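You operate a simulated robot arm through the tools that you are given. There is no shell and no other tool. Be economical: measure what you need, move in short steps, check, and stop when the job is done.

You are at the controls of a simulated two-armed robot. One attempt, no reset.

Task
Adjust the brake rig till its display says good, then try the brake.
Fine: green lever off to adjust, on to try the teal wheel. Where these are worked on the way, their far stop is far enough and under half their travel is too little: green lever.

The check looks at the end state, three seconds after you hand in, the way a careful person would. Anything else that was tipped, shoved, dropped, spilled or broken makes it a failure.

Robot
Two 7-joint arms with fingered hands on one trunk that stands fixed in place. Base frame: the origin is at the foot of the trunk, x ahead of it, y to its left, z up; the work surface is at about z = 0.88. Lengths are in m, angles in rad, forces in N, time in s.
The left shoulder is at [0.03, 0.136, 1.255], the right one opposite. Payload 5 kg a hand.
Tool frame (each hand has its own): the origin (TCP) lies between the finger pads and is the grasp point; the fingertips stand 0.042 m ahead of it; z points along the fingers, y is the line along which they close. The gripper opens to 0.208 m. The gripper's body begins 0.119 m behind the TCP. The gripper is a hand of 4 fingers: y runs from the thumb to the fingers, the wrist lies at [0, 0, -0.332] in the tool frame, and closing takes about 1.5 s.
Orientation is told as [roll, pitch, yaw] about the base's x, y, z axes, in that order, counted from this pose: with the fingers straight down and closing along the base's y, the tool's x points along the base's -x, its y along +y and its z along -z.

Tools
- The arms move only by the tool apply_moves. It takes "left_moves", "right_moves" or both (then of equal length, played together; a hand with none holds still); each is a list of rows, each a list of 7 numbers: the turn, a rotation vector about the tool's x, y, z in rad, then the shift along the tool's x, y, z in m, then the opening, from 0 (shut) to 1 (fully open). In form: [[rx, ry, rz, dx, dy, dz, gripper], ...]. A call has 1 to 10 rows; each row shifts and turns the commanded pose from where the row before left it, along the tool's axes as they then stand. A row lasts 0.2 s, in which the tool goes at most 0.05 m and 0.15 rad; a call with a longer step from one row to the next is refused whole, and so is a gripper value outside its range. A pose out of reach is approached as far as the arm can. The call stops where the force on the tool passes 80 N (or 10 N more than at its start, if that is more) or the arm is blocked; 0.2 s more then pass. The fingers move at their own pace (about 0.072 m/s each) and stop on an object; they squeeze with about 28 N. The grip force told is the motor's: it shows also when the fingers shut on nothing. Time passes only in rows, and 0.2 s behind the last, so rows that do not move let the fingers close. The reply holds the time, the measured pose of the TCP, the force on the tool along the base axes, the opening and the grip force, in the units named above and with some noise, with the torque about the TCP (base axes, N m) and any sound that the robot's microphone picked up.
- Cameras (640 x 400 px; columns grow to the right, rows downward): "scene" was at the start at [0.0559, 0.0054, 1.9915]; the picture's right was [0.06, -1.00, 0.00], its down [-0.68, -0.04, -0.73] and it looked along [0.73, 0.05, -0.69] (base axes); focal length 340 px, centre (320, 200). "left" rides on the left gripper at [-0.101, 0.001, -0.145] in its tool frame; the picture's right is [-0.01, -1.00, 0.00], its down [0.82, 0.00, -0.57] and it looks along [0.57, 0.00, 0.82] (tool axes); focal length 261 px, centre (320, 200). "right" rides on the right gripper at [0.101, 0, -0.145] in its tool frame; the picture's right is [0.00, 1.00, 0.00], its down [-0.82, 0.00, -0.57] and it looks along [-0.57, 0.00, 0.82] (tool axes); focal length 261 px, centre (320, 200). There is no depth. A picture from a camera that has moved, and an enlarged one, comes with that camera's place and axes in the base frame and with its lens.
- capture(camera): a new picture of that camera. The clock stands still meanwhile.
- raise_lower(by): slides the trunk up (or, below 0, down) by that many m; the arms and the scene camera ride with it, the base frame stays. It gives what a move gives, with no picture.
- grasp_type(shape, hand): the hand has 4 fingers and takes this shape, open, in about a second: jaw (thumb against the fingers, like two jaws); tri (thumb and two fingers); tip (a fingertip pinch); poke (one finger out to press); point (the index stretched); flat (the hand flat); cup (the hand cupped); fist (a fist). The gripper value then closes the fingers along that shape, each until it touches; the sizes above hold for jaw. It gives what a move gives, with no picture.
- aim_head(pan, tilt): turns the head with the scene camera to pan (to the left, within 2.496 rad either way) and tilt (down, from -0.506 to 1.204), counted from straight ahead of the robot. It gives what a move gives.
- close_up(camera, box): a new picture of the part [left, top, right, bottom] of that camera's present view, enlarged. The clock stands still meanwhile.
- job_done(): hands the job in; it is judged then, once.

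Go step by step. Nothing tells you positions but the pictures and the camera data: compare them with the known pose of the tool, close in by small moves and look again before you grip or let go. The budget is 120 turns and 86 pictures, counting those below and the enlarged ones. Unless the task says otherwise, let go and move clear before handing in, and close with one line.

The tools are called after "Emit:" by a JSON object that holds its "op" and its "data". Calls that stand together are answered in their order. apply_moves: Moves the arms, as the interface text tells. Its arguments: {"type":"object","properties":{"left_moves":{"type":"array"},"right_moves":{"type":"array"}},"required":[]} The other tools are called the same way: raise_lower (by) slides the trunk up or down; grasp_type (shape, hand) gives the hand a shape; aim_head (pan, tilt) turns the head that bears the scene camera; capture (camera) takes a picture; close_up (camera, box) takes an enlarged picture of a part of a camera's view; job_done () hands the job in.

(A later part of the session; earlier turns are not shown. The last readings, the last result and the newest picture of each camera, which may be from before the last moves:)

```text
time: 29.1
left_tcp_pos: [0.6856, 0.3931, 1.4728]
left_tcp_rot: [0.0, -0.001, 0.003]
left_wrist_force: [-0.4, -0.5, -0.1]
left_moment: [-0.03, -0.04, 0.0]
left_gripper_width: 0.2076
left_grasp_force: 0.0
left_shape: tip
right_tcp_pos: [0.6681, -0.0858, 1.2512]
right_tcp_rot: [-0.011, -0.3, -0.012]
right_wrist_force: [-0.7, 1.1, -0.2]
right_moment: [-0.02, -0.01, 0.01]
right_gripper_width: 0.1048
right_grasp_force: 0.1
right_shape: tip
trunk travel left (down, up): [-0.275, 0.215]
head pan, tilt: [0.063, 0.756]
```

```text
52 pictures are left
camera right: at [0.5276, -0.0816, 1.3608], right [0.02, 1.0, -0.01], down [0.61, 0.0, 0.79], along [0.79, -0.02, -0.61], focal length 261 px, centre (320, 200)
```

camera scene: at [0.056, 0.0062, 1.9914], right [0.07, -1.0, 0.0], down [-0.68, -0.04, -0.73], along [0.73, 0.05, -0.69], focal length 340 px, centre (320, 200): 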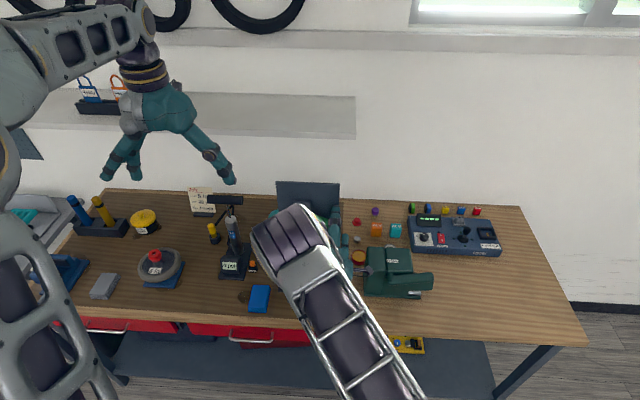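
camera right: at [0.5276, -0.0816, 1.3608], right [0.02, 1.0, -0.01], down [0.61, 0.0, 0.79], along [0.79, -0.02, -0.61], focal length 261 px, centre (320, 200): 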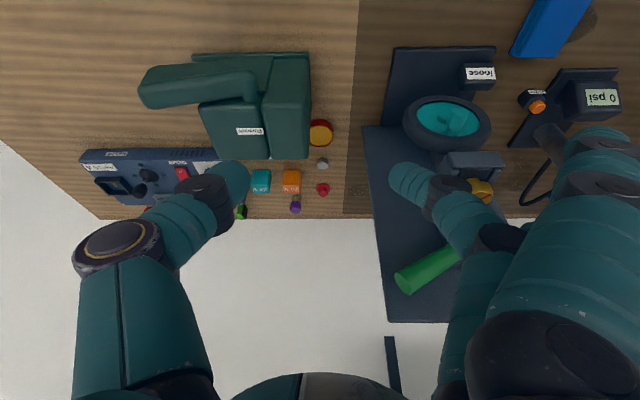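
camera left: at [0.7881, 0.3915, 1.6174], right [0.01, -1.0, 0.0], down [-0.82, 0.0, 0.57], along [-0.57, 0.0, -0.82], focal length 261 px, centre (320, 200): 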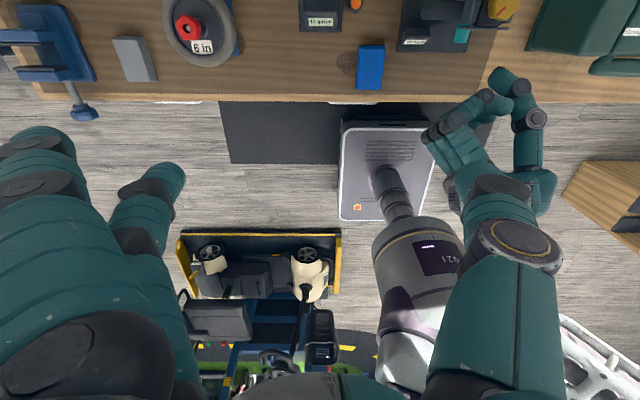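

Tip pinch is centred in the camera image, so I can steer by that. I move to hover above and in front of the knob.

Emit:
{"op": "apply_moves", "data": {"right_moves": [[0, 0, 0, -0.0176, 0.0347, 0.0091, 0.5], [0, 0, 0, -0.0176, 0.0347, 0.0091, 0.5], [0, 0, 0, -0.0176, 0.0347, 0.0091, 0.5], [0, 0, 0, -0.0176, 0.0347, 0.0091, 0.5], [0, 0, 0, -0.0176, 0.0347, 0.0091, 0.5], [0, 0, 0, -0.0176, 0.0347, 0.0091, 0.5]]}}

Emit:
{"op": "capture", "data": {"camera": "right"}}

Emit:
{"op": "capture", "data": {"camera": "scene"}}

```text
time: 30.5
left_tcp_pos: [0.6874, 0.3952, 1.4707]
left_tcp_rot: [-0.003, 0.001, 0.001]
left_wrist_force: [0.0, 1.2, -0.9]
left_moment: [-0.19, 0.07, 0.01]
left_gripper_width: 0.2077
left_grasp_force: 0.1
left_shape: tip
right_tcp_pos: [0.7924, 0.1204, 1.2255]
right_tcp_rot: [-0.014, -0.301, -0.014]
right_wrist_force: [1.1, 0.6, 0.3]
right_moment: [-0.08, 0.11, 0.0]
right_gripper_width: 0.1048
right_grasp_force: 0.3
right_shape: tip
trunk travel left (down, up): [-0.275, 0.215]
head pan, tilt: [0.063, 0.756]
```

```text
51 pictures are left
camera right: at [0.6534, 0.1251, 1.3345], right [0.02, 1.0, -0.01], down [0.61, 0.0, 0.79], along [0.79, -0.03, -0.61], focal length 261 px, centre (320, 200)
```

right: 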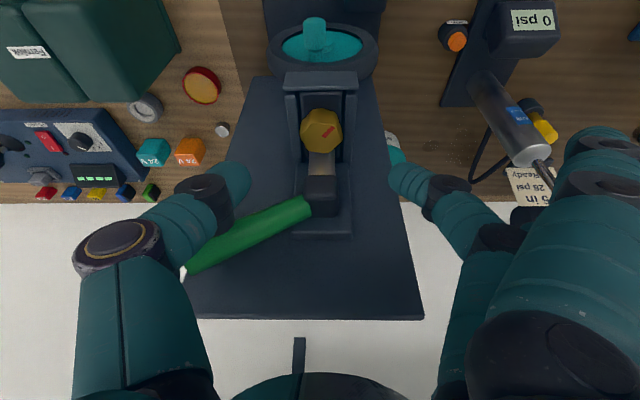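

```text
50 pictures are left
camera scene: at [0.0578, 0.0081, 1.9913], right [0.06, -1.0, 0.0], down [-0.69, -0.04, -0.73], along [0.73, 0.04, -0.69], focal length 340 px, centre (320, 200)
```

scene: 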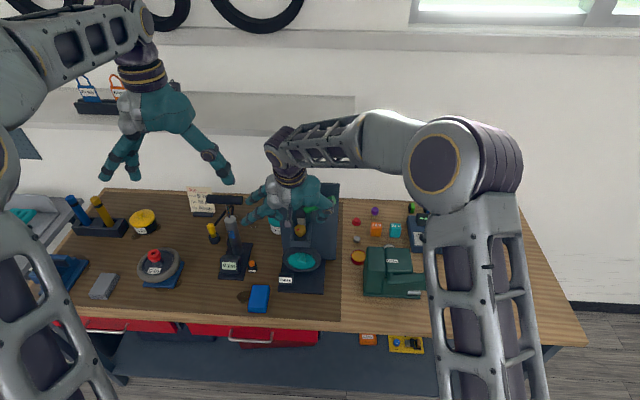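

I see the knob top at ≈(0.806,0.121,1.14). I descend with a narrower opening in two steps.

Emit:
{"op": "apply_moves", "data": {"right_moves": [[0, 0, 0, 0.0034, 0, 0.015, 0.4], [0, 0, 0, 0.0034, 0, 0.015, 0.36], [0, 0, 0, 0.0034, 0, 0.015, 0.36]]}}

Emit:
{"op": "capture", "data": {"camera": "right"}}

```text
time: 31.3
left_tcp_pos: [0.686, 0.3924, 1.4723]
left_tcp_rot: [-0.001, 0.001, 0.002]
left_wrist_force: [-0.3, 0.3, 0.3]
left_moment: [0.01, 0.02, 0.0]
left_gripper_width: 0.2079
left_grasp_force: 0.0
left_shape: tip
right_tcp_pos: [0.7933, 0.1188, 1.183]
right_tcp_rot: [-0.012, -0.302, -0.015]
right_wrist_force: [0.1, 0.0, 0.1]
right_moment: [0.01, 0.0, -0.01]
right_gripper_width: 0.0756
right_grasp_force: 0.1
right_shape: tip
trunk travel left (down, up): [-0.275, 0.215]
head pan, tilt: [0.063, 0.756]
```

```text
49 pictures are left
camera right: at [0.6539, 0.1233, 1.2909], right [0.02, 1.0, -0.01], down [0.61, -0.01, 0.79], along [0.79, -0.02, -0.61], focal length 261 px, centre (320, 200)
```

right: 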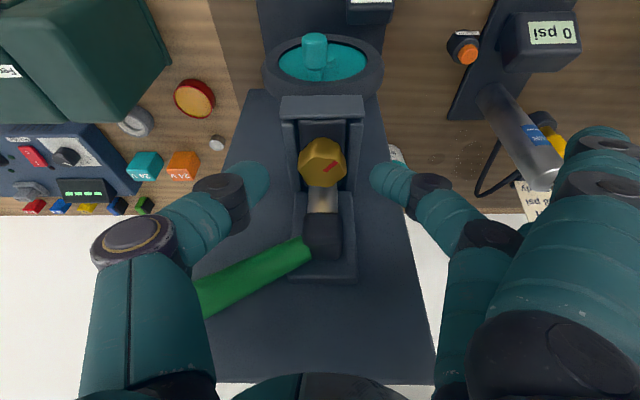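

Emit:
{"op": "apply_moves", "data": {"right_moves": [[0, 0, 0, 0.002, 0.001, 0.01, 0.36], [0, 0, 0, 0.002, 0.001, 0.01, 0.36], [0, 0, 0, 0, 0, 0, 0.25]]}}

Emit:
{"op": "capture", "data": {"camera": "right"}}

```text
time: 32.1
left_tcp_pos: [0.6861, 0.394, 1.473]
left_tcp_rot: [-0.001, 0.0, 0.002]
left_wrist_force: [-0.1, -0.8, -0.2]
left_moment: [0.01, -0.05, -0.01]
left_gripper_width: 0.2077
left_grasp_force: 0.1
left_shape: tip
right_tcp_pos: [0.7945, 0.121, 1.1635]
right_tcp_rot: [-0.012, -0.302, -0.014]
right_wrist_force: [1.1, -1.0, -0.1]
right_moment: [0.02, 0.0, 0.0]
right_gripper_width: 0.053
right_grasp_force: 0.2
right_shape: tip
trunk travel left (down, up): [-0.275, 0.215]
head pan, tilt: [0.063, 0.756]
```

```text
48 pictures are left
camera right: at [0.6549, 0.1251, 1.2712], right [0.02, 1.0, -0.01], down [0.61, 0.0, 0.79], along [0.79, -0.02, -0.61], focal length 261 px, centre (320, 200)
```

right: 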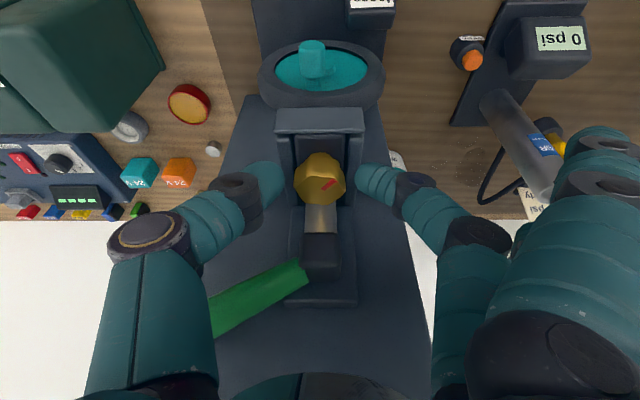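

Emit:
{"op": "apply_moves", "data": {"right_moves": [[0, 0, 0, 0, 0, 0, 0.1], [0, 0, 0, 0, 0, 0, 0], [0, 0, 0, 0, 0, 0, 0], [0, 0, 0, 0, 0, 0, 0], [0, 0, 0.1, 0, 0, 0, 0], [0, 0, 0.1, 0, 0, 0, 0], [0, 0, 0.1, 0, 0, 0, 0]]}}

Emit:
{"op": "capture", "data": {"camera": "right"}}

Emit:
{"op": "close_up", "data": {"camera": "scene", "box": [260, 180, 360, 300]}}

```text
time: 33.7
left_tcp_pos: [0.6866, 0.3939, 1.4726]
left_tcp_rot: [0.0, 0.0, 0.004]
left_wrist_force: [-0.7, 0.6, -0.1]
left_moment: [-0.03, 0.02, 0.01]
left_gripper_width: 0.2078
left_grasp_force: 0.1
left_shape: tip
right_tcp_pos: [0.7946, 0.1194, 1.162]
right_tcp_rot: [0.079, -0.293, -0.329]
right_wrist_force: [2.2, -1.0, -2.9]
right_moment: [-0.39, 0.07, 0.02]
right_gripper_width: 0.0306
right_grasp_force: 28.5
right_shape: tip
trunk travel left (down, up): [-0.275, 0.215]
head pan, tilt: [0.063, 0.756]
```

```text
47 pictures are left
camera right: at [0.6599, 0.1542, 1.2717], right [0.3, 0.95, 0.08], down [0.57, -0.25, 0.78], along [0.76, -0.19, -0.62], focal length 261 px, centre (320, 200)
```

right: 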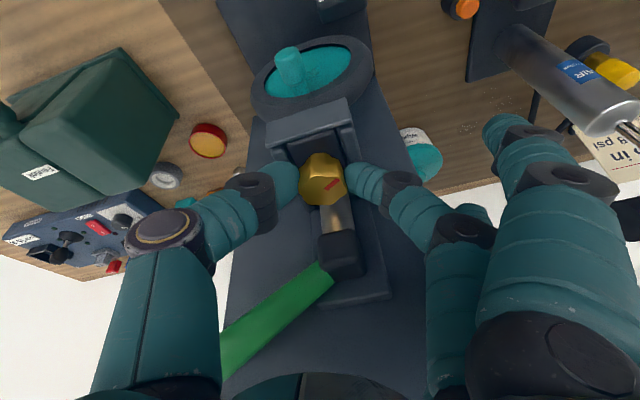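

```text
3.33 times, centred on (310, 240) of scene
camera zoom: at [0.0563, 0.0057, 1.9915], right [0.06, -1.0, 0.0], down [-0.68, -0.04, -0.73], along [0.73, 0.05, -0.69], focal length 1134 px, centre (353, 67)
```

zoom: 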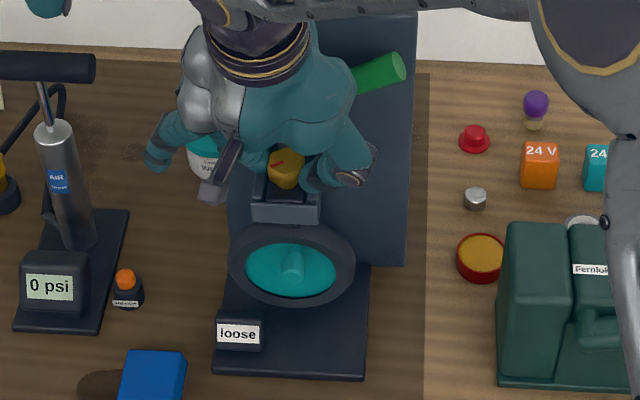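

The knob turns with the hand freely. I continue clockwise a little more.

Emit:
{"op": "apply_moves", "data": {"right_moves": [[0, 0, 0.1, 0, 0, 0, 0], [0, 0, 0.1, 0, 0, 0, 0], [0, 0, 0.1, 0, 0, 0, 0]]}}

Emit:
{"op": "close_up", "data": {"camera": "scene", "box": [260, 180, 360, 300]}}

```text
time: 34.5
left_tcp_pos: [0.682, 0.3985, 1.4739]
left_tcp_rot: [-0.003, -0.002, 0.003]
left_wrist_force: [-0.1, 0.2, 0.0]
left_moment: [-0.04, -0.02, -0.02]
left_gripper_width: 0.2078
left_grasp_force: 0.1
left_shape: tip
right_tcp_pos: [0.7836, 0.1296, 1.1614]
right_tcp_rot: [0.155, -0.249, -0.62]
right_wrist_force: [-48.5, 25.4, -22.5]
right_moment: [-5.18, 0.26, 6.82]
right_gripper_width: 0.0284
right_grasp_force: 28.3
right_shape: tip
trunk travel left (down, up): [-0.275, 0.215]
head pan, tilt: [0.063, 0.756]
```

```text
3.33 times, centred on (310, 240) of scene
camera zoom: at [0.051, 0.0108, 1.9913], right [0.07, -1.0, 0.0], down [-0.68, -0.05, -0.73], along [0.73, 0.05, -0.68], focal length 1134 px, centre (353, 67)
```

zoom: 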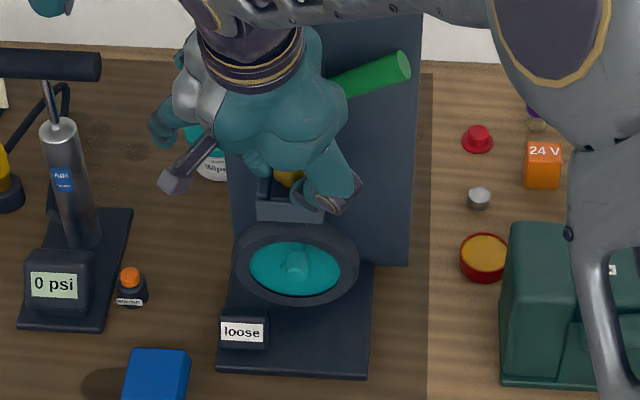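

The hand's side met the plate at about 0.45 rad; I back off, open, ratchet back to the other side and regrip.

Emit:
{"op": "apply_moves", "data": {"right_moves": [[0, 0, -0.12, 0, 0, 0, 0], [0, 0, -0.1, 0, 0, 0, 0], [0, 0, 0, 0, 0, 0, 0.34], [0, 0, 0, 0, 0, 0, 0.34], [0, 0, -0.1, 0, 0, 0, 0.34], [0, 0, -0.13, 0, 0, 0, 0.34], [0, 0, -0.15, 0, 0, 0, 0.34]]}}

Emit:
{"op": "capture", "data": {"camera": "right"}}

```text
time: 36.1
left_tcp_pos: [0.6856, 0.3946, 1.4737]
left_tcp_rot: [-0.001, 0.002, 0.003]
left_wrist_force: [-1.1, 0.5, -0.1]
left_moment: [-0.04, -0.04, 0.01]
left_gripper_width: 0.2079
left_grasp_force: 0.1
left_shape: tip
right_tcp_pos: [0.7932, 0.1198, 1.1623]
right_tcp_rot: [-0.013, -0.302, -0.01]
right_wrist_force: [-0.6, 0.2, 0.4]
right_moment: [-0.08, 0.0, 0.03]
right_gripper_width: 0.0701
right_grasp_force: 0.1
right_shape: tip
trunk travel left (down, up): [-0.275, 0.215]
head pan, tilt: [0.063, 0.756]
```

```text
44 pictures are left
camera right: at [0.6542, 0.125, 1.2712], right [0.02, 1.0, -0.01], down [0.61, 0.0, 0.79], along [0.79, -0.02, -0.61], focal length 261 px, centre (320, 200)
```

right: 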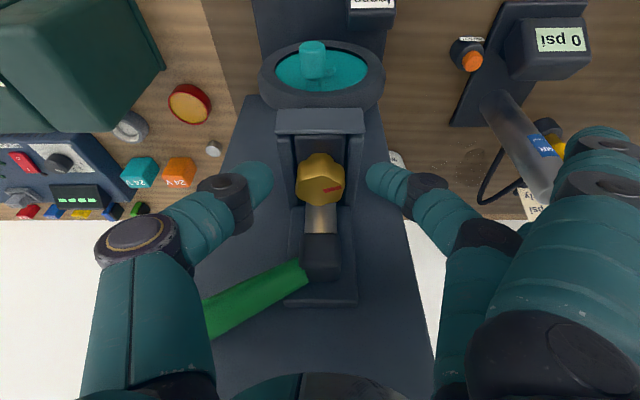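

Emit:
{"op": "apply_moves", "data": {"right_moves": [[0, 0, -0.13, 0, 0, 0, 0.34], [0, 0, -0.13, 0, 0, 0, 0.34], [0, 0, -0.13, 0, 0, 0, 0.34], [0, 0, -0.1, 0, 0, 0, 0.34]]}}

```text
time: 37.1
left_tcp_pos: [0.6856, 0.3936, 1.4731]
left_tcp_rot: [0.001, 0.0, 0.002]
left_wrist_force: [-0.6, 0.3, -0.2]
left_moment: [0.0, -0.01, 0.0]
left_gripper_width: 0.2078
left_grasp_force: 0.0
left_shape: tip
right_tcp_pos: [0.7936, 0.1204, 1.1622]
right_tcp_rot: [-0.156, -0.256, 0.498]
right_wrist_force: [-3.1, -1.7, -0.5]
right_moment: [0.15, -0.13, -0.25]
right_gripper_width: 0.0706
right_grasp_force: 0.1
right_shape: tip
trunk travel left (down, up): [-0.275, 0.215]
head pan, tilt: [0.063, 0.756]
```

Emit:
{"op": "apply_moves", "data": {"right_moves": [[0, 0, 0, 0, 0, 0, 0], [0, 0, 0, 0, 0, 0, 0], [0, 0, 0, 0, 0, 0, 0], [0, 0, 0.14, 0, 0, 0, 0], [0, 0, 0.14, 0, 0, 0, 0], [0, 0, 0.14, 0, 0, 0, 0], [0, 0, 0.14, 0, 0, 0, 0], [0, 0, 0.14, 0, 0, 0, 0], [0, 0, 0.12, 0, 0, 0, 0]]}}

Emit:
{"op": "close_up", "data": {"camera": "scene", "box": [260, 180, 360, 300]}}

Emit:
{"op": "capture", "data": {"camera": "right"}}

```text
time: 39.1
left_tcp_pos: [0.6875, 0.3946, 1.4714]
left_tcp_rot: [0.0, 0.0, 0.002]
left_wrist_force: [0.0, 1.2, -0.1]
left_moment: [0.0, 0.01, 0.0]
left_gripper_width: 0.2076
left_grasp_force: 0.1
left_shape: tip
right_tcp_pos: [0.7939, 0.1223, 1.1628]
right_tcp_rot: [0.088, -0.29, -0.362]
right_wrist_force: [5.1, 7.7, 4.2]
right_moment: [-0.19, 0.05, 0.08]
right_gripper_width: 0.0315
right_grasp_force: 28.2
right_shape: tip
trunk travel left (down, up): [-0.275, 0.215]
head pan, tilt: [0.063, 0.756]
```

```text
3.33 times, centred on (310, 240) of scene
camera zoom: at [0.0564, 0.0066, 1.9915], right [0.06, -1.0, 0.0], down [-0.68, -0.04, -0.73], along [0.73, 0.05, -0.69], focal length 1134 px, centre (353, 67)
```

zoom: 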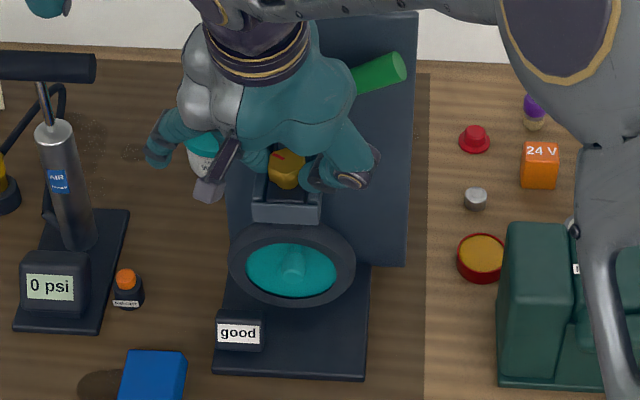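

```text
42 pictures are left
camera right: at [0.6612, 0.1581, 1.2722], right [0.33, 0.94, 0.09], down [0.56, -0.27, 0.78], along [0.76, -0.21, -0.62], focal length 261 px, centre (320, 200)
```

right: 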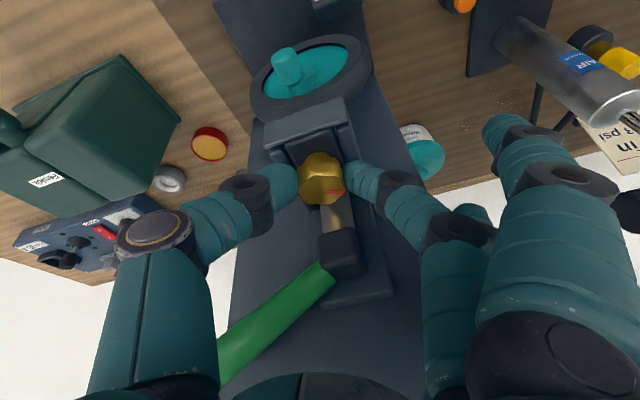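

The display now reads "good". I release the knob and withdraw upward and back, then check again.

Emit:
{"op": "apply_moves", "data": {"right_moves": [[0, 0, 0, 0, 0, 0, 0.35], [0, 0, 0, 0, 0, 0, 0.35], [0, 0, 0, 0, 0, -0.02, 0.35], [0, 0, 0, 0, 0, -0.03, 0.35], [0, 0, -0.12, 0.01, 0, -0.03, 0.35], [0, 0, -0.12, 0.04, 0, -0.01, 0.35], [0, 0, -0.12, 0.04, 0, 0, 0.35], [0, 0, 0, 0.04, 0, 0, 0.35]]}}

Emit:
{"op": "close_up", "data": {"camera": "scene", "box": [260, 180, 360, 300]}}

Emit:
{"op": "capture", "data": {"camera": "right"}}

```text
time: 40.9
left_tcp_pos: [0.6845, 0.3946, 1.4728]
left_tcp_rot: [-0.001, -0.002, 0.002]
left_wrist_force: [-1.3, 0.3, -0.4]
left_moment: [-0.05, -0.12, 0.05]
left_gripper_width: 0.2079
left_grasp_force: 0.0
left_shape: tip
right_tcp_pos: [0.6449, 0.1374, 1.2086]
right_tcp_rot: [-0.023, -0.303, 0.018]
right_wrist_force: [-0.5, -0.7, -0.6]
right_moment: [-0.01, -0.04, 0.02]
right_gripper_width: 0.0721
right_grasp_force: 0.0
right_shape: tip
trunk travel left (down, up): [-0.275, 0.215]
head pan, tilt: [0.063, 0.756]
```

```text
3.33 times, centred on (310, 240) of scene
camera zoom: at [0.0541, 0.006, 1.9916], right [0.06, -1.0, 0.0], down [-0.68, -0.04, -0.73], along [0.73, 0.05, -0.69], focal length 1134 px, centre (353, 67)
```

zoom: 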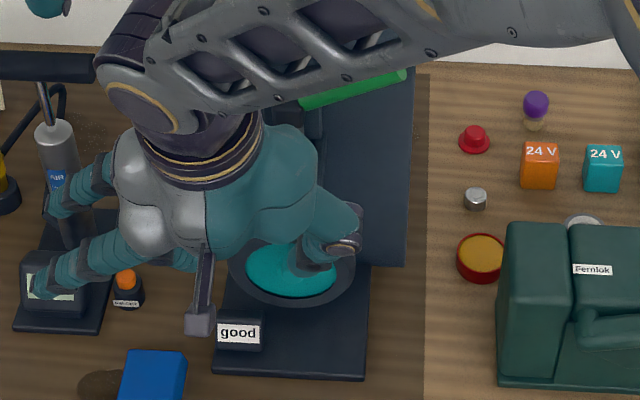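

```text
40 pictures are left
camera right: at [0.5054, 0.1394, 1.3181], right [-0.01, 1.0, -0.02], down [0.61, 0.02, 0.79], along [0.79, -0.01, -0.61], focal length 261 px, centre (320, 200)
```

right: 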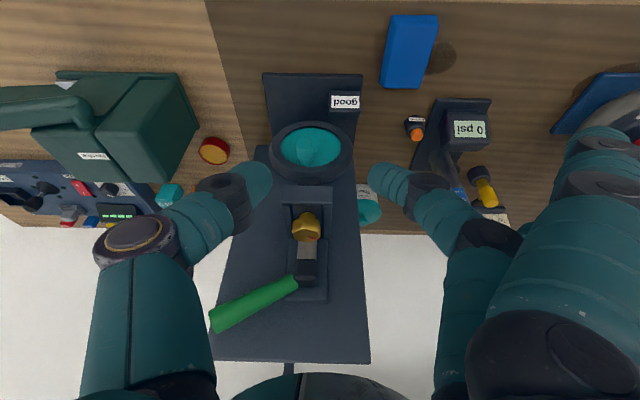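

Emit:
{"op": "close_up", "data": {"camera": "right", "box": [250, 60, 370, 190]}}

```text
3.08 times, centred on (310, 125) of right
camera zoom: at [0.5054, 0.1394, 1.3181], right [-0.01, 1.0, -0.02], down [0.61, 0.02, 0.79], along [0.79, -0.01, -0.61], focal length 802 px, centre (351, 431)
```

zoom: 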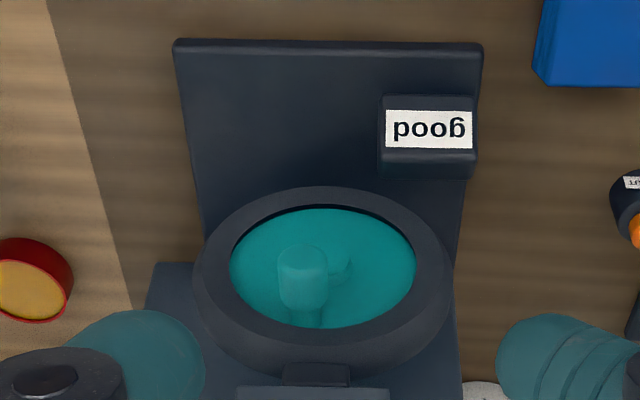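

The wheel has an off-centre teal crank peg near the top, tip ≈(0.79,0.107,0.985). I tilt the hand forward and hover in front of it to feel the wheel gently.

Emit:
{"op": "apply_moves", "data": {"right_moves": [[0, -0.15, 0, 0, 0, 0, 0.35], [0, -0.15, 0, 0, 0, 0, 0.35], [0, -0.15, 0, 0, 0, 0, 0.35], [0, -0.15, 0, 0, 0, 0, 0.35], [0, 0, 0, 0.022, -0.0075, 0.038, 0.35], [0, 0, 0, 0.022, -0.0075, 0.038, 0.35], [0, 0, 0, 0.022, -0.0075, 0.038, 0.35], [0, 0, 0, 0.021, -0.0075, 0.038, 0.35]]}}

Emit:
{"op": "capture", "data": {"camera": "right"}}

```text
time: 42.7
left_tcp_pos: [0.6887, 0.392, 1.4718]
left_tcp_rot: [0.002, 0.002, 0.003]
left_wrist_force: [1.1, -0.7, -0.7]
left_moment: [0.05, 0.13, 0.01]
left_gripper_width: 0.2075
left_grasp_force: 0.0
left_shape: tip
right_tcp_pos: [0.7105, 0.106, 1.0481]
right_tcp_rot: [-0.031, -0.901, 0.037]
right_wrist_force: [0.6, 0.3, 0.8]
right_moment: [-0.02, 0.08, -0.02]
right_gripper_width: 0.0729
right_grasp_force: 0.1
right_shape: tip
trunk travel left (down, up): [-0.275, 0.215]
head pan, tilt: [0.063, 0.756]
```

```text
38 pictures are left
camera right: at [0.5338, 0.1047, 1.0596], right [-0.01, 1.0, -0.02], down [0.06, 0.02, 1.0], along [1.0, 0.01, -0.06], focal length 261 px, centre (320, 200)
```

right: 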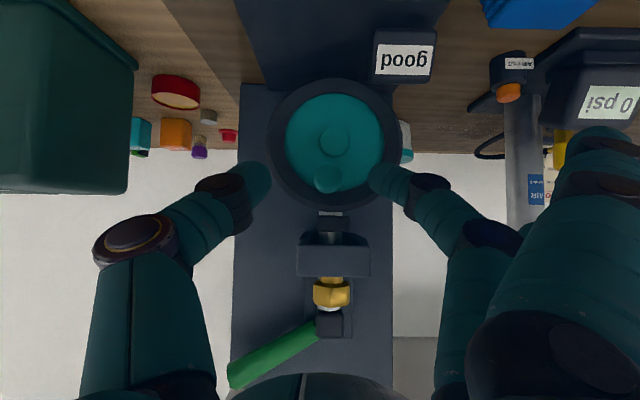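

The peg is actually at ≈(0.751–0.79, 0.113, 1.02) and wheel centre ≈(0.793,0.121,0.985). I narrow the fingers and advance 2 cm around the peg.

Emit:
{"op": "apply_moves", "data": {"right_moves": [[0, 0, 0, 0, 0.006, 0, 0.26], [0, 0, 0, -0.006, 0, 0.008, 0.24], [0, 0, 0, -0.007, 0, 0.008, 0.24]]}}

Emit:
{"op": "capture", "data": {"camera": "right"}}

```text
time: 43.5
left_tcp_pos: [0.6859, 0.3936, 1.4723]
left_tcp_rot: [0.001, 0.0, 0.002]
left_wrist_force: [-0.4, -0.3, -0.3]
left_moment: [-0.02, -0.01, 0.04]
left_gripper_width: 0.2078
left_grasp_force: 0.1
left_shape: tip
right_tcp_pos: [0.7314, 0.111, 1.0492]
right_tcp_rot: [-0.036, -0.9, 0.039]
right_wrist_force: [0.7, -0.4, 0.2]
right_moment: [0.0, 0.01, -0.02]
right_gripper_width: 0.0506
right_grasp_force: 0.1
right_shape: tip
trunk travel left (down, up): [-0.275, 0.215]
head pan, tilt: [0.063, 0.756]
```

```text
37 pictures are left
camera right: at [0.5542, 0.1105, 1.0599], right [-0.01, 1.0, -0.02], down [0.06, 0.02, 1.0], along [1.0, 0.01, -0.06], focal length 261 px, centre (320, 200)
```

right: 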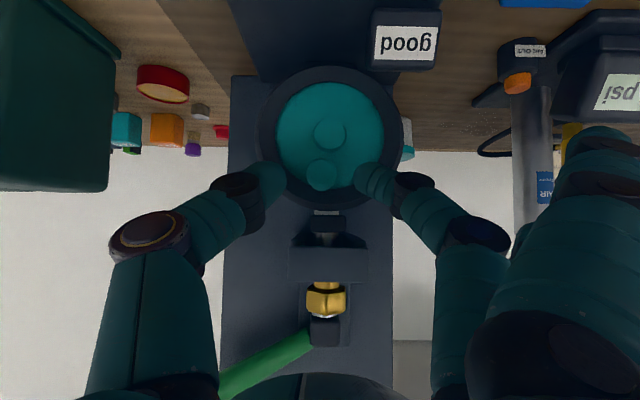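

Emit:
{"op": "apply_moves", "data": {"right_moves": [[0, 0, 0, -0.005, 0, 0.006, 0.15], [0, 0, 0, 0, 0, 0, 0], [0, 0, 0, 0, 0, 0, 0], [0, 0, 0, 0, 0, 0, 0], [0, 0, 0, 0, 0, 0, 0]]}}

Emit:
{"op": "capture", "data": {"camera": "right"}}

```text
time: 44.7
left_tcp_pos: [0.6873, 0.3938, 1.4721]
left_tcp_rot: [0.0, -0.001, 0.0]
left_wrist_force: [0.2, 0.7, 0.2]
left_moment: [0.01, -0.02, 0.02]
left_gripper_width: 0.2078
left_grasp_force: 0.1
left_shape: tip
right_tcp_pos: [0.7387, 0.1121, 1.049]
right_tcp_rot: [-0.032, -0.902, 0.038]
right_wrist_force: [3.3, -0.7, -0.3]
right_moment: [-0.02, -0.05, 0.0]
right_gripper_width: 0.0167
right_grasp_force: 27.6
right_shape: tip
trunk travel left (down, up): [-0.275, 0.215]
head pan, tilt: [0.063, 0.756]
```

```text
36 pictures are left
camera right: at [0.5624, 0.1104, 1.0601], right [-0.01, 1.0, -0.02], down [0.06, 0.02, 1.0], along [1.0, 0.01, -0.06], focal length 261 px, centre (320, 200)
```

right: 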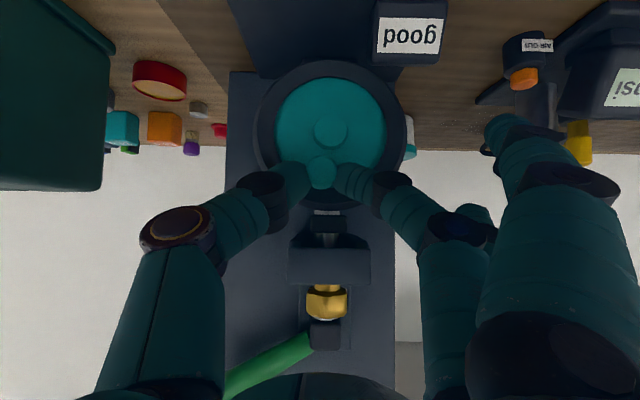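

The peg is pinched. I nudge it sideways 1.2 cm to feel resistance.

Emit:
{"op": "apply_moves", "data": {"right_moves": [[0, 0, 0, 0, 0.006, 0, 0], [0, 0, 0, 0, 0.006, 0, 0]]}}

Emit:
{"op": "capture", "data": {"camera": "right"}}

```text
time: 45.3
left_tcp_pos: [0.6851, 0.3934, 1.4737]
left_tcp_rot: [0.0, 0.001, 0.002]
left_wrist_force: [0.7, 0.4, -1.8]
left_moment: [-0.01, 0.02, -0.01]
left_gripper_width: 0.2078
left_grasp_force: 0.1
left_shape: tip
right_tcp_pos: [0.7397, 0.1219, 1.0496]
right_tcp_rot: [-0.032, -0.905, 0.037]
right_wrist_force: [-3.0, -11.2, 16.2]
right_moment: [-0.73, -0.19, -0.16]
right_gripper_width: 0.0167
right_grasp_force: 27.6
right_shape: tip
trunk travel left (down, up): [-0.275, 0.215]
head pan, tilt: [0.063, 0.756]
```

```text
35 pictures are left
camera right: at [0.5628, 0.1206, 1.061], right [-0.01, 1.0, -0.02], down [0.06, 0.02, 1.0], along [1.0, 0.01, -0.06], focal length 261 px, centre (320, 200)
```

right: 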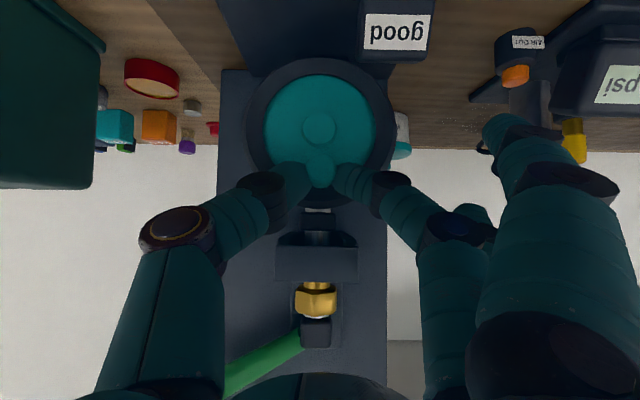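

Emit:
{"op": "apply_moves", "data": {"right_moves": [[0, 0, 0, 0, 0.007, 0, 0], [0, 0, 0, 0.002, 0.007, 0.001, 0], [0, 0, 0, 0, 0, 0, 0], [0, 0, 0, 0, 0, 0, 0]]}}

Emit:
{"op": "capture", "data": {"camera": "right"}}

```text
time: 46.3
left_tcp_pos: [0.6855, 0.3945, 1.4729]
left_tcp_rot: [0.001, 0.0, 0.003]
left_wrist_force: [-0.1, 0.6, -0.6]
left_moment: [-0.01, 0.02, -0.01]
left_gripper_width: 0.2076
left_grasp_force: 0.0
left_shape: tip
right_tcp_pos: [0.7403, 0.1404, 1.0481]
right_tcp_rot: [-0.032, -0.906, 0.038]
right_wrist_force: [19.5, 9.5, 30.0]
right_moment: [-0.03, -1.01, 0.41]
right_gripper_width: 0.0153
right_grasp_force: 28.0
right_shape: tip
trunk travel left (down, up): [-0.275, 0.215]
head pan, tilt: [0.063, 0.756]
```

```text
34 pictures are left
camera right: at [0.5634, 0.1384, 1.0582], right [-0.01, 1.0, -0.02], down [0.06, 0.02, 1.0], along [1.0, 0.01, -0.06], focal length 261 px, centre (320, 200)
```

right: 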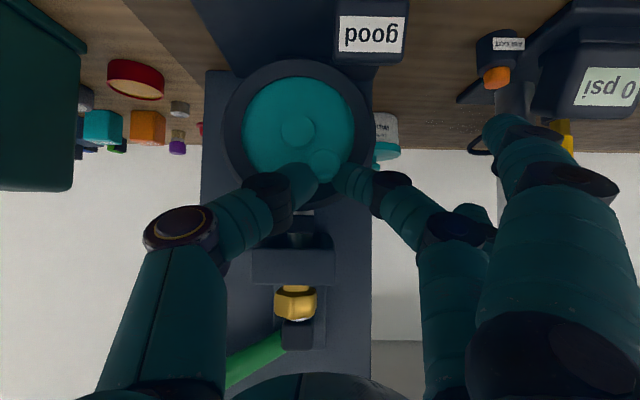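

The wheel turns easily, so lever-up is "off" as hoped, and adjusting was done with it off. I release the peg and retreat, then put the lever down (on).

Emit:
{"op": "apply_moves", "data": {"right_moves": [[0, 0, 0, 0, 0, 0, 0.2], [0, 0, 0, 0, 0, 0, 0.2], [0, 0, 0, 0.012, 0, -0.016, 0.25], [0, 0, 0, 0.018, 0, -0.024, 0.3], [0, 0, 0, 0.018, -0.01, -0.03, 0.3], [0, 0, 0, 0, -0.03, -0.03, 0.3]]}}

Emit:
{"op": "capture", "data": {"camera": "right"}}

```text
time: 47.7
left_tcp_pos: [0.6862, 0.3912, 1.4732]
left_tcp_rot: [0.002, -0.003, 0.002]
left_wrist_force: [-1.1, -0.9, 0.5]
left_moment: [0.18, -0.02, 0.0]
left_gripper_width: 0.2079
left_grasp_force: 0.0
left_shape: tip
right_tcp_pos: [0.6299, 0.0957, 1.0713]
right_tcp_rot: [-0.031, -0.901, 0.037]
right_wrist_force: [-0.4, -0.9, -0.4]
right_moment: [0.09, -0.09, 0.09]
right_gripper_width: 0.0618
right_grasp_force: 0.0
right_shape: tip
trunk travel left (down, up): [-0.275, 0.215]
head pan, tilt: [0.063, 0.756]
```

```text
33 pictures are left
camera right: at [0.4535, 0.095, 1.083], right [-0.01, 1.0, -0.02], down [0.06, 0.02, 1.0], along [1.0, 0.01, -0.06], focal length 261 px, centre (320, 200)
```

right: 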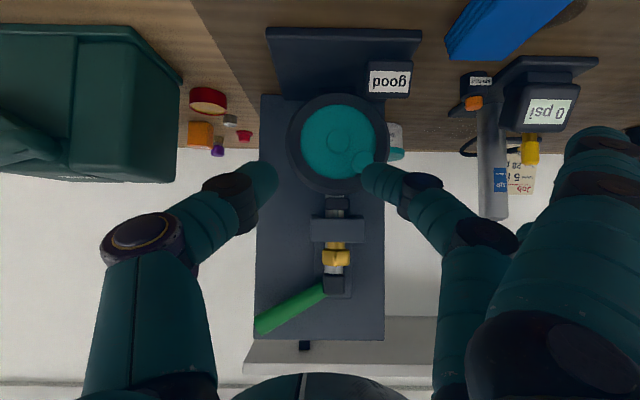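

Emit:
{"op": "apply_moves", "data": {"right_moves": [[0, 0, 0, -0.0234, -0.03, -0.0187, 0.3], [0, 0, 0, -0.0234, -0.03, -0.0187, 0.3], [0, 0, 0, -0.0234, -0.03, -0.0187, 0.3], [0, 0, 0, -0.0234, -0.03, -0.0187, 0.3], [0, 0, 0, -0.0234, -0.03, -0.0187, 0.3], [0, 0, -0.15, 0, 0, 0.01, 0.3], [0, 0, -0.15, 0, 0, 0.01, 0.3], [0, 0, -0.15, 0, 0, 0.01, 0.3], [0, 0, -0.15, 0, 0, 0, 0.3], [0, 0, -0.15, 0, 0, 0, 0.3]]}}

Emit:
{"op": "grasp_type", "data": {"shape": "jaw", "hand": "right"}}

Emit:
{"op": "apply_moves", "data": {"right_moves": [[0, 0, -0.15, 0, 0, 0, 0.6], [0, 0, -0.15, 0, 0, 0, 0.6], [0, 0, -0.15, 0, 0, 0, 0.6], [0, 0, -0.15, 0, 0, 0, 0.5], [0, 0, -0.15, 0, 0, 0, 0.5], [0.13, 0, -0.07, 0, 0, 0, 0.5], [0.13, 0, 0, 0, 0, 0, 0.5], [0.13, 0, 0, 0, 0, 0, 0.5], [0.13, 0, 0, 0, 0, 0, 0.5], [0.15, 0, 0, 0, 0, 0, 0.5]]}}

Emit:
{"op": "capture", "data": {"camera": "right"}}

```text
time: 49.9
left_tcp_pos: [0.6865, 0.393, 1.473]
left_tcp_rot: [0.001, 0.0, 0.002]
left_wrist_force: [-0.1, 0.3, 0.6]
left_moment: [-0.01, 0.0, 0.03]
left_gripper_width: 0.208
left_grasp_force: 0.2
left_shape: tip
right_tcp_pos: [0.656, -0.0489, 1.2067]
right_tcp_rot: [-0.725, -0.592, 1.003]
right_wrist_force: [0.3, -0.9, -0.1]
right_moment: [-0.02, -0.06, 0.05]
right_gripper_width: 0.0621
right_grasp_force: 0.1
right_shape: tip
trunk travel left (down, up): [-0.275, 0.215]
head pan, tilt: [0.063, 0.756]
```

```text
time: 50.8
left_tcp_pos: [0.6867, 0.3938, 1.4731]
left_tcp_rot: [-0.001, 0.001, 0.001]
left_wrist_force: [0.6, -0.1, 0.3]
left_moment: [0.01, 0.01, 0.0]
left_gripper_width: 0.2078
left_grasp_force: 0.1
left_shape: tip
right_tcp_pos: [0.6547, -0.0496, 1.2042]
right_tcp_rot: [-0.723, -0.593, 1.001]
right_wrist_force: [-0.1, -0.4, -0.1]
right_moment: [0.02, 0.01, -0.02]
right_gripper_width: 0.208
right_grasp_force: 0.0
right_shape: jaw
trunk travel left (down, up): [-0.275, 0.215]
head pan, tilt: [0.063, 0.756]
```

```text
time: 53.0
left_tcp_pos: [0.6864, 0.3957, 1.4705]
left_tcp_rot: [-0.002, 0.002, 0.003]
left_wrist_force: [1.3, 1.0, -0.5]
left_moment: [-0.13, 0.06, -0.02]
left_gripper_width: 0.2078
left_grasp_force: 0.0
left_shape: tip
right_tcp_pos: [0.656, -0.0478, 1.2061]
right_tcp_rot: [-1.573, 0.024, 1.577]
right_wrist_force: [0.3, 0.0, 0.9]
right_moment: [0.01, 0.03, -0.05]
right_gripper_width: 0.1045
right_grasp_force: 0.1
right_shape: jaw
trunk travel left (down, up): [-0.275, 0.215]
head pan, tilt: [0.063, 0.756]
```

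```text
32 pictures are left
camera right: at [0.5118, -0.1505, 1.2076], right [0.0, -0.02, -1.0], down [-0.58, 0.82, -0.02], along [0.82, 0.58, -0.01], focal length 261 px, centre (320, 200)
```

right: 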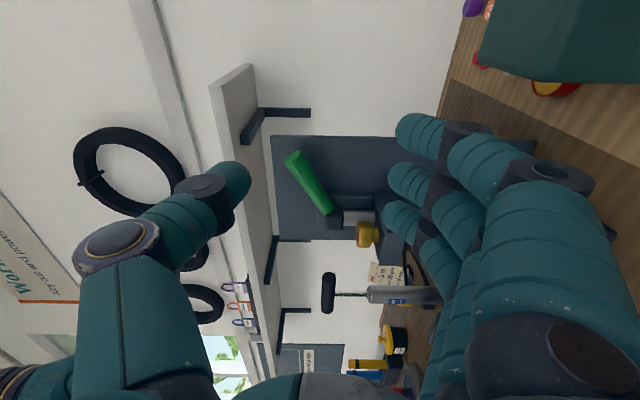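

Emit:
{"op": "apply_moves", "data": {"right_moves": [[0, 0, 0, -0.0195, -0.012, 0.03, 0.5], [0, 0, 0, -0.0195, -0.012, 0.03, 0.5], [0, 0, 0, -0.0195, -0.012, 0.03, 0.5], [0, 0, 0, -0.0195, -0.01, 0.03, 0.5]]}}

Emit:
{"op": "capture", "data": {"camera": "right"}}

```text
time: 54.0
left_tcp_pos: [0.6866, 0.394, 1.472]
left_tcp_rot: [0.001, 0.0, 0.004]
left_wrist_force: [0.1, -0.1, -0.4]
left_moment: [-0.09, 0.04, 0.0]
left_gripper_width: 0.2079
left_grasp_force: 0.1
left_shape: tip
right_tcp_pos: [0.7767, 0.03, 1.2469]
right_tcp_rot: [-1.568, 0.021, 1.577]
right_wrist_force: [0.1, -0.1, -0.8]
right_moment: [0.01, -0.03, -0.02]
right_gripper_width: 0.1043
right_grasp_force: 0.0
right_shape: jaw
trunk travel left (down, up): [-0.275, 0.215]
head pan, tilt: [0.063, 0.756]
```

```text
31 pictures are left
camera right: at [0.632, -0.0718, 1.2493], right [0.0, -0.02, -1.0], down [-0.58, 0.82, -0.01], along [0.82, 0.58, -0.01], focal length 261 px, centre (320, 200)
```

right: 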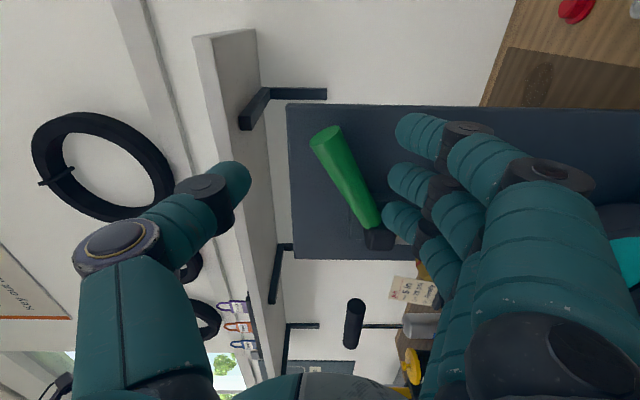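

Emit:
{"op": "apply_moves", "data": {"right_moves": [[0, 0, 0, 0.005, 0, 0.024, 0.5], [0, 0, 0, 0.003, 0, 0.024, 0.5]]}}

Emit:
{"op": "capture", "data": {"camera": "right"}}

```text
time: 54.6
left_tcp_pos: [0.6864, 0.3929, 1.4722]
left_tcp_rot: [0.001, 0.002, 0.004]
left_wrist_force: [0.3, 0.5, 0.0]
left_moment: [0.02, -0.01, -0.02]
left_gripper_width: 0.2078
left_grasp_force: 0.1
left_shape: tip
right_tcp_pos: [0.8227, 0.0231, 1.2475]
right_tcp_rot: [-1.569, 0.022, 1.576]
right_wrist_force: [0.5, -0.4, 0.1]
right_moment: [0.02, -0.01, 0.02]
right_gripper_width: 0.1047
right_grasp_force: 0.0
right_shape: jaw
trunk travel left (down, up): [-0.275, 0.215]
head pan, tilt: [0.063, 0.756]
```

```text
30 pictures are left
camera right: at [0.6783, -0.0796, 1.2501], right [0.0, -0.02, -1.0], down [-0.58, 0.82, -0.01], along [0.82, 0.58, -0.01], focal length 261 px, centre (320, 200)
```

right: 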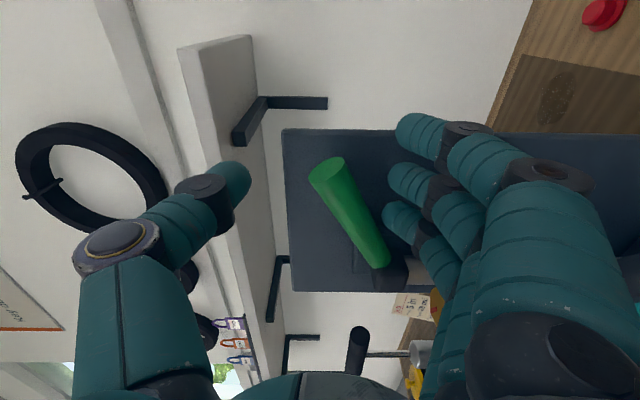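

Emit:
{"op": "apply_moves", "data": {"right_moves": [[0, 0, 0, 0, 0.015, 0, 0.5], [0, 0, 0, 0, 0.015, 0, 0.48], [0, 0, 0, 0, 0.015, 0, 0.44], [0, 0, 0, 0, 0.015, 0, 0.4], [0, 0, 0, 0, 0.012, 0, 0.36]]}}

Emit:
{"op": "capture", "data": {"camera": "right"}}

```text
time: 55.8
left_tcp_pos: [0.6865, 0.3934, 1.4729]
left_tcp_rot: [0.001, 0.001, 0.001]
left_wrist_force: [0.0, -0.5, -0.7]
left_moment: [-0.05, 0.01, 0.02]
left_gripper_width: 0.2081
left_grasp_force: 0.1
left_shape: tip
right_tcp_pos: [0.8226, 0.0207, 1.1751]
right_tcp_rot: [-1.571, 0.021, 1.578]
right_wrist_force: [-0.6, 0.2, -0.6]
right_moment: [0.0, 0.02, 0.0]
right_gripper_width: 0.0756
right_grasp_force: 0.1
right_shape: jaw
trunk travel left (down, up): [-0.275, 0.215]
head pan, tilt: [0.063, 0.756]
```

```text
29 pictures are left
camera right: at [0.6787, -0.0808, 1.1785], right [0.0, -0.02, -1.0], down [-0.58, 0.82, -0.01], along [0.82, 0.58, -0.01], focal length 261 px, centre (320, 200)
```

right: 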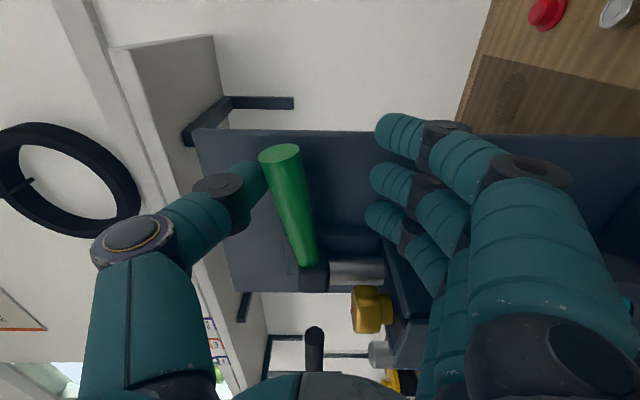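

Lever is swinging down under the thumb with little resistance. I continue toward its lower stop.

Emit:
{"op": "apply_moves", "data": {"right_moves": [[0, 0, 0, -0.002, 0.012, 0, 0.33], [0, 0, 0, -0.002, 0.012, 0, 0.32], [0, 0, 0, -0.002, 0.012, 0, 0.32], [0, 0, 0, 0, 0.012, 0, 0.32]]}}

Emit:
{"op": "capture", "data": {"camera": "right"}}

```text
time: 56.8
left_tcp_pos: [0.6877, 0.3942, 1.4723]
left_tcp_rot: [0.0, 0.0, 0.002]
left_wrist_force: [1.1, -0.2, 0.2]
left_moment: [-0.02, 0.0, -0.03]
left_gripper_width: 0.2079
left_grasp_force: 0.1
left_shape: tip
right_tcp_pos: [0.8212, 0.0238, 1.1291]
right_tcp_rot: [-1.57, 0.021, 1.576]
right_wrist_force: [0.6, -0.3, 1.0]
right_moment: [0.0, -0.01, -0.02]
right_gripper_width: 0.0671
right_grasp_force: 0.0
right_shape: jaw
trunk travel left (down, up): [-0.275, 0.215]
head pan, tilt: [0.063, 0.756]
```

```text
28 pictures are left
camera right: at [0.6784, -0.0779, 1.1313], right [0.0, -0.02, -1.0], down [-0.58, 0.82, -0.01], along [0.82, 0.58, -0.01], focal length 261 px, centre (320, 200)
```

right: 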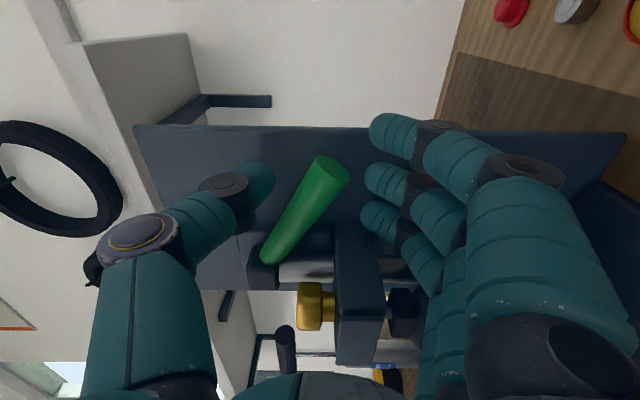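

The lever snapped to its lower position. I press a bit more to confirm it's at the stop, then withdraw.

Emit:
{"op": "apply_moves", "data": {"right_moves": [[0, 0, 0, 0, 0.009, 0, 0.32], [0, 0, 0, 0, 0.008, 0, 0.32]]}}

Emit:
{"op": "apply_moves", "data": {"right_moves": [[0, 0, 0, 0.002, -0.017, 0, 0.36], [0, 0, 0, 0.004, -0.002, -0.02, 0.4], [0, 0, 0, 0, 0, -0.04, 0.5], [0, 0, 0, 0, 0, -0.045, 0.5], [0, 0, 0, 0.04, -0.02, -0.02, 0.5], [0, 0, 0, 0.035, -0.02, 0, 0.5]]}}

Emit:
{"op": "capture", "data": {"camera": "right"}}

Emit:
{"op": "close_up", "data": {"camera": "scene", "box": [260, 180, 360, 300]}}

```text
time: 57.4
left_tcp_pos: [0.6847, 0.3913, 1.4752]
left_tcp_rot: [0.0, -0.001, 0.003]
left_wrist_force: [-0.2, 0.2, 0.3]
left_moment: [-0.01, 0.02, 0.0]
left_gripper_width: 0.208
left_grasp_force: 0.1
left_shape: tip
right_tcp_pos: [0.82, 0.0226, 1.1156]
right_tcp_rot: [-1.576, 0.021, 1.577]
right_wrist_force: [-16.5, -11.8, 21.4]
right_moment: [0.0, 2.14, 1.1]
right_gripper_width: 0.0644
right_grasp_force: 0.1
right_shape: jaw
trunk travel left (down, up): [-0.275, 0.215]
head pan, tilt: [0.063, 0.756]
```

```text
time: 58.8
left_tcp_pos: [0.6864, 0.3936, 1.473]
left_tcp_rot: [0.0, -0.001, 0.004]
left_wrist_force: [0.1, 0.2, -0.3]
left_moment: [0.01, 0.03, -0.01]
left_gripper_width: 0.2079
left_grasp_force: 0.2
left_shape: tip
right_tcp_pos: [0.6965, -0.0557, 1.1737]
right_tcp_rot: [-1.571, 0.022, 1.581]
right_wrist_force: [0.4, -0.6, 0.3]
right_moment: [0.01, -0.02, 0.0]
right_gripper_width: 0.1035
right_grasp_force: 0.1
right_shape: jaw
trunk travel left (down, up): [-0.275, 0.215]
head pan, tilt: [0.063, 0.756]
```

```text
27 pictures are left
camera right: at [0.5534, -0.1585, 1.1763], right [0.0, -0.02, -1.0], down [-0.58, 0.82, -0.01], along [0.82, 0.58, -0.01], focal length 261 px, centre (320, 200)
```

right: 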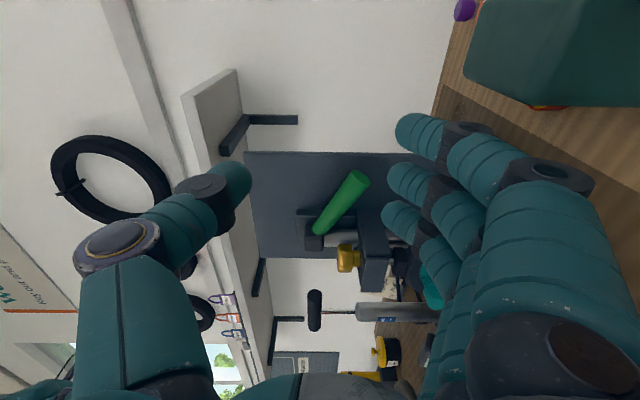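

```text
3.33 times, centred on (310, 240) of scene
camera zoom: at [0.056, 0.0051, 1.9915], right [0.06, -1.0, 0.0], down [-0.68, -0.04, -0.73], along [0.73, 0.05, -0.69], focal length 1134 px, centre (353, 67)
```

zoom: 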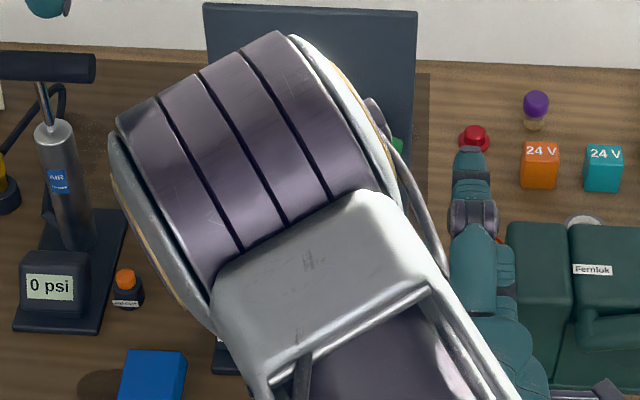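

Lever is fully down at its stop. Now back to the tip-pinch pose in front of the wheel.

Emit:
{"op": "apply_moves", "data": {"right_moves": [[-0.13, 0, 0, 0, -0.01, -0.02, 0.5], [-0.13, 0, 0, 0, -0.01, -0.02, 0.5], [-0.13, 0, 0, 0, 0, 0, 0.5], [-0.13, 0, 0, 0, 0, 0, 0.5], [-0.15, 0, 0.07, 0, 0, 0, 0.5], [0, 0, 0.15, 0, 0, 0, 0.5], [0, 0, 0.15, 0, 0, 0, 0.5], [0, 0, 0.15, 0, 0, 0, 0.5], [0, 0, 0.15, 0, 0, 0, 0.5], [0, 0, 0.15, 0, 0, 0, 0.5]]}}

Emit:
{"op": "grasp_type", "data": {"shape": "tip", "hand": "right"}}

Emit:
{"op": "apply_moves", "data": {"right_moves": [[0, 0, 0.15, 0, 0, 0, 0.4], [0, 0, 0.15, 0, 0, 0, 0.35], [0, 0, 0.15, 0, 0, 0, 0.3], [0, 0, 0.15, 0, 0, 0, 0.3], [0, 0, 0.15, 0, 0, 0, 0.3]]}}

Emit:
{"op": "capture", "data": {"camera": "right"}}

```text
refused: row 5 steps farther than a row can; nothing moved
```

```text
time: 59.7
left_tcp_pos: [0.6869, 0.3932, 1.4722]
left_tcp_rot: [0.0, 0.001, 0.001]
left_wrist_force: [0.1, -0.7, 0.2]
left_moment: [0.02, 0.0, 0.02]
left_gripper_width: 0.208
left_grasp_force: 0.0
left_shape: tip
right_tcp_pos: [0.6961, -0.0569, 1.1737]
right_tcp_rot: [-1.57, 0.022, 1.578]
right_wrist_force: [0.2, 0.1, -0.2]
right_moment: [-0.01, -0.02, 0.04]
right_gripper_width: 0.2077
right_grasp_force: 0.1
right_shape: tip
trunk travel left (down, up): [-0.275, 0.215]
head pan, tilt: [0.063, 0.756]
```

```text
time: 60.9
left_tcp_pos: [0.6866, 0.3937, 1.4723]
left_tcp_rot: [-0.001, 0.0, 0.002]
left_wrist_force: [-0.6, -0.1, -0.6]
left_moment: [0.03, 0.04, 0.01]
left_gripper_width: 0.2079
left_grasp_force: 0.0
left_shape: tip
right_tcp_pos: [0.6979, -0.0565, 1.1728]
right_tcp_rot: [-1.571, -0.73, 1.579]
right_wrist_force: [0.0, 0.0, -0.2]
right_moment: [-0.01, 0.0, 0.02]
right_gripper_width: 0.0631
right_grasp_force: 0.1
right_shape: tip
trunk travel left (down, up): [-0.275, 0.215]
head pan, tilt: [0.063, 0.756]
```

```text
25 pictures are left
camera right: at [0.5538, -0.132, 1.1064], right [-0.01, 0.67, -0.74], down [-0.58, 0.61, 0.55], along [0.82, 0.43, 0.38], focal length 261 px, centre (320, 200)
```

right: 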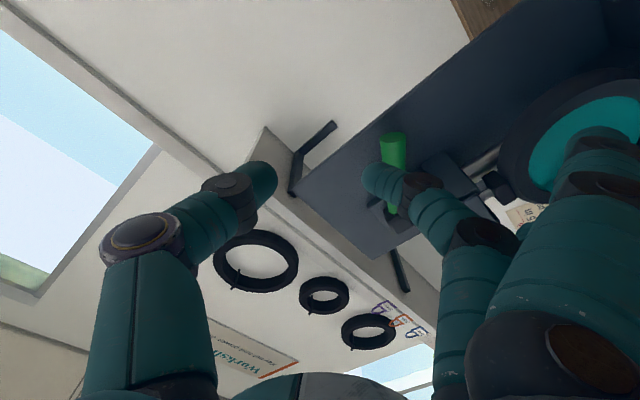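

Emit:
{"op": "apply_moves", "data": {"right_moves": [[0, 0, 0.15, 0, 0, 0, 0.3], [0, 0, 0.15, 0, 0, 0, 0.3], [0, 0, 0.15, 0, 0, 0, 0.3], [0, 0, 0.15, 0, 0, 0, 0.3], [0, 0, 0.15, 0, 0, 0, 0.3], [0, 0.1, 0.07, 0, 0, 0, 0.3], [0, 0.15, 0, 0, 0, 0, 0.3], [0, 0.15, 0, 0, 0, 0, 0.3], [0, 0.15, 0, 0, 0, 0, 0.3], [0, 0.12, 0, 0, 0, 0, 0.3]]}}

```text
time: 63.1
left_tcp_pos: [0.6858, 0.3932, 1.4722]
left_tcp_rot: [-0.002, 0.001, 0.003]
left_wrist_force: [-0.2, 0.3, 0.0]
left_moment: [-0.01, -0.05, 0.01]
left_gripper_width: 0.2079
left_grasp_force: 0.1
left_shape: tip
right_tcp_pos: [0.6966, -0.0547, 1.1735]
right_tcp_rot: [-0.038, -0.898, 0.035]
right_wrist_force: [-0.4, 0.8, -0.9]
right_moment: [0.02, -0.1, 0.03]
right_gripper_width: 0.063
right_grasp_force: 0.0
right_shape: tip
trunk travel left (down, up): [-0.275, 0.215]
head pan, tilt: [0.063, 0.756]
```

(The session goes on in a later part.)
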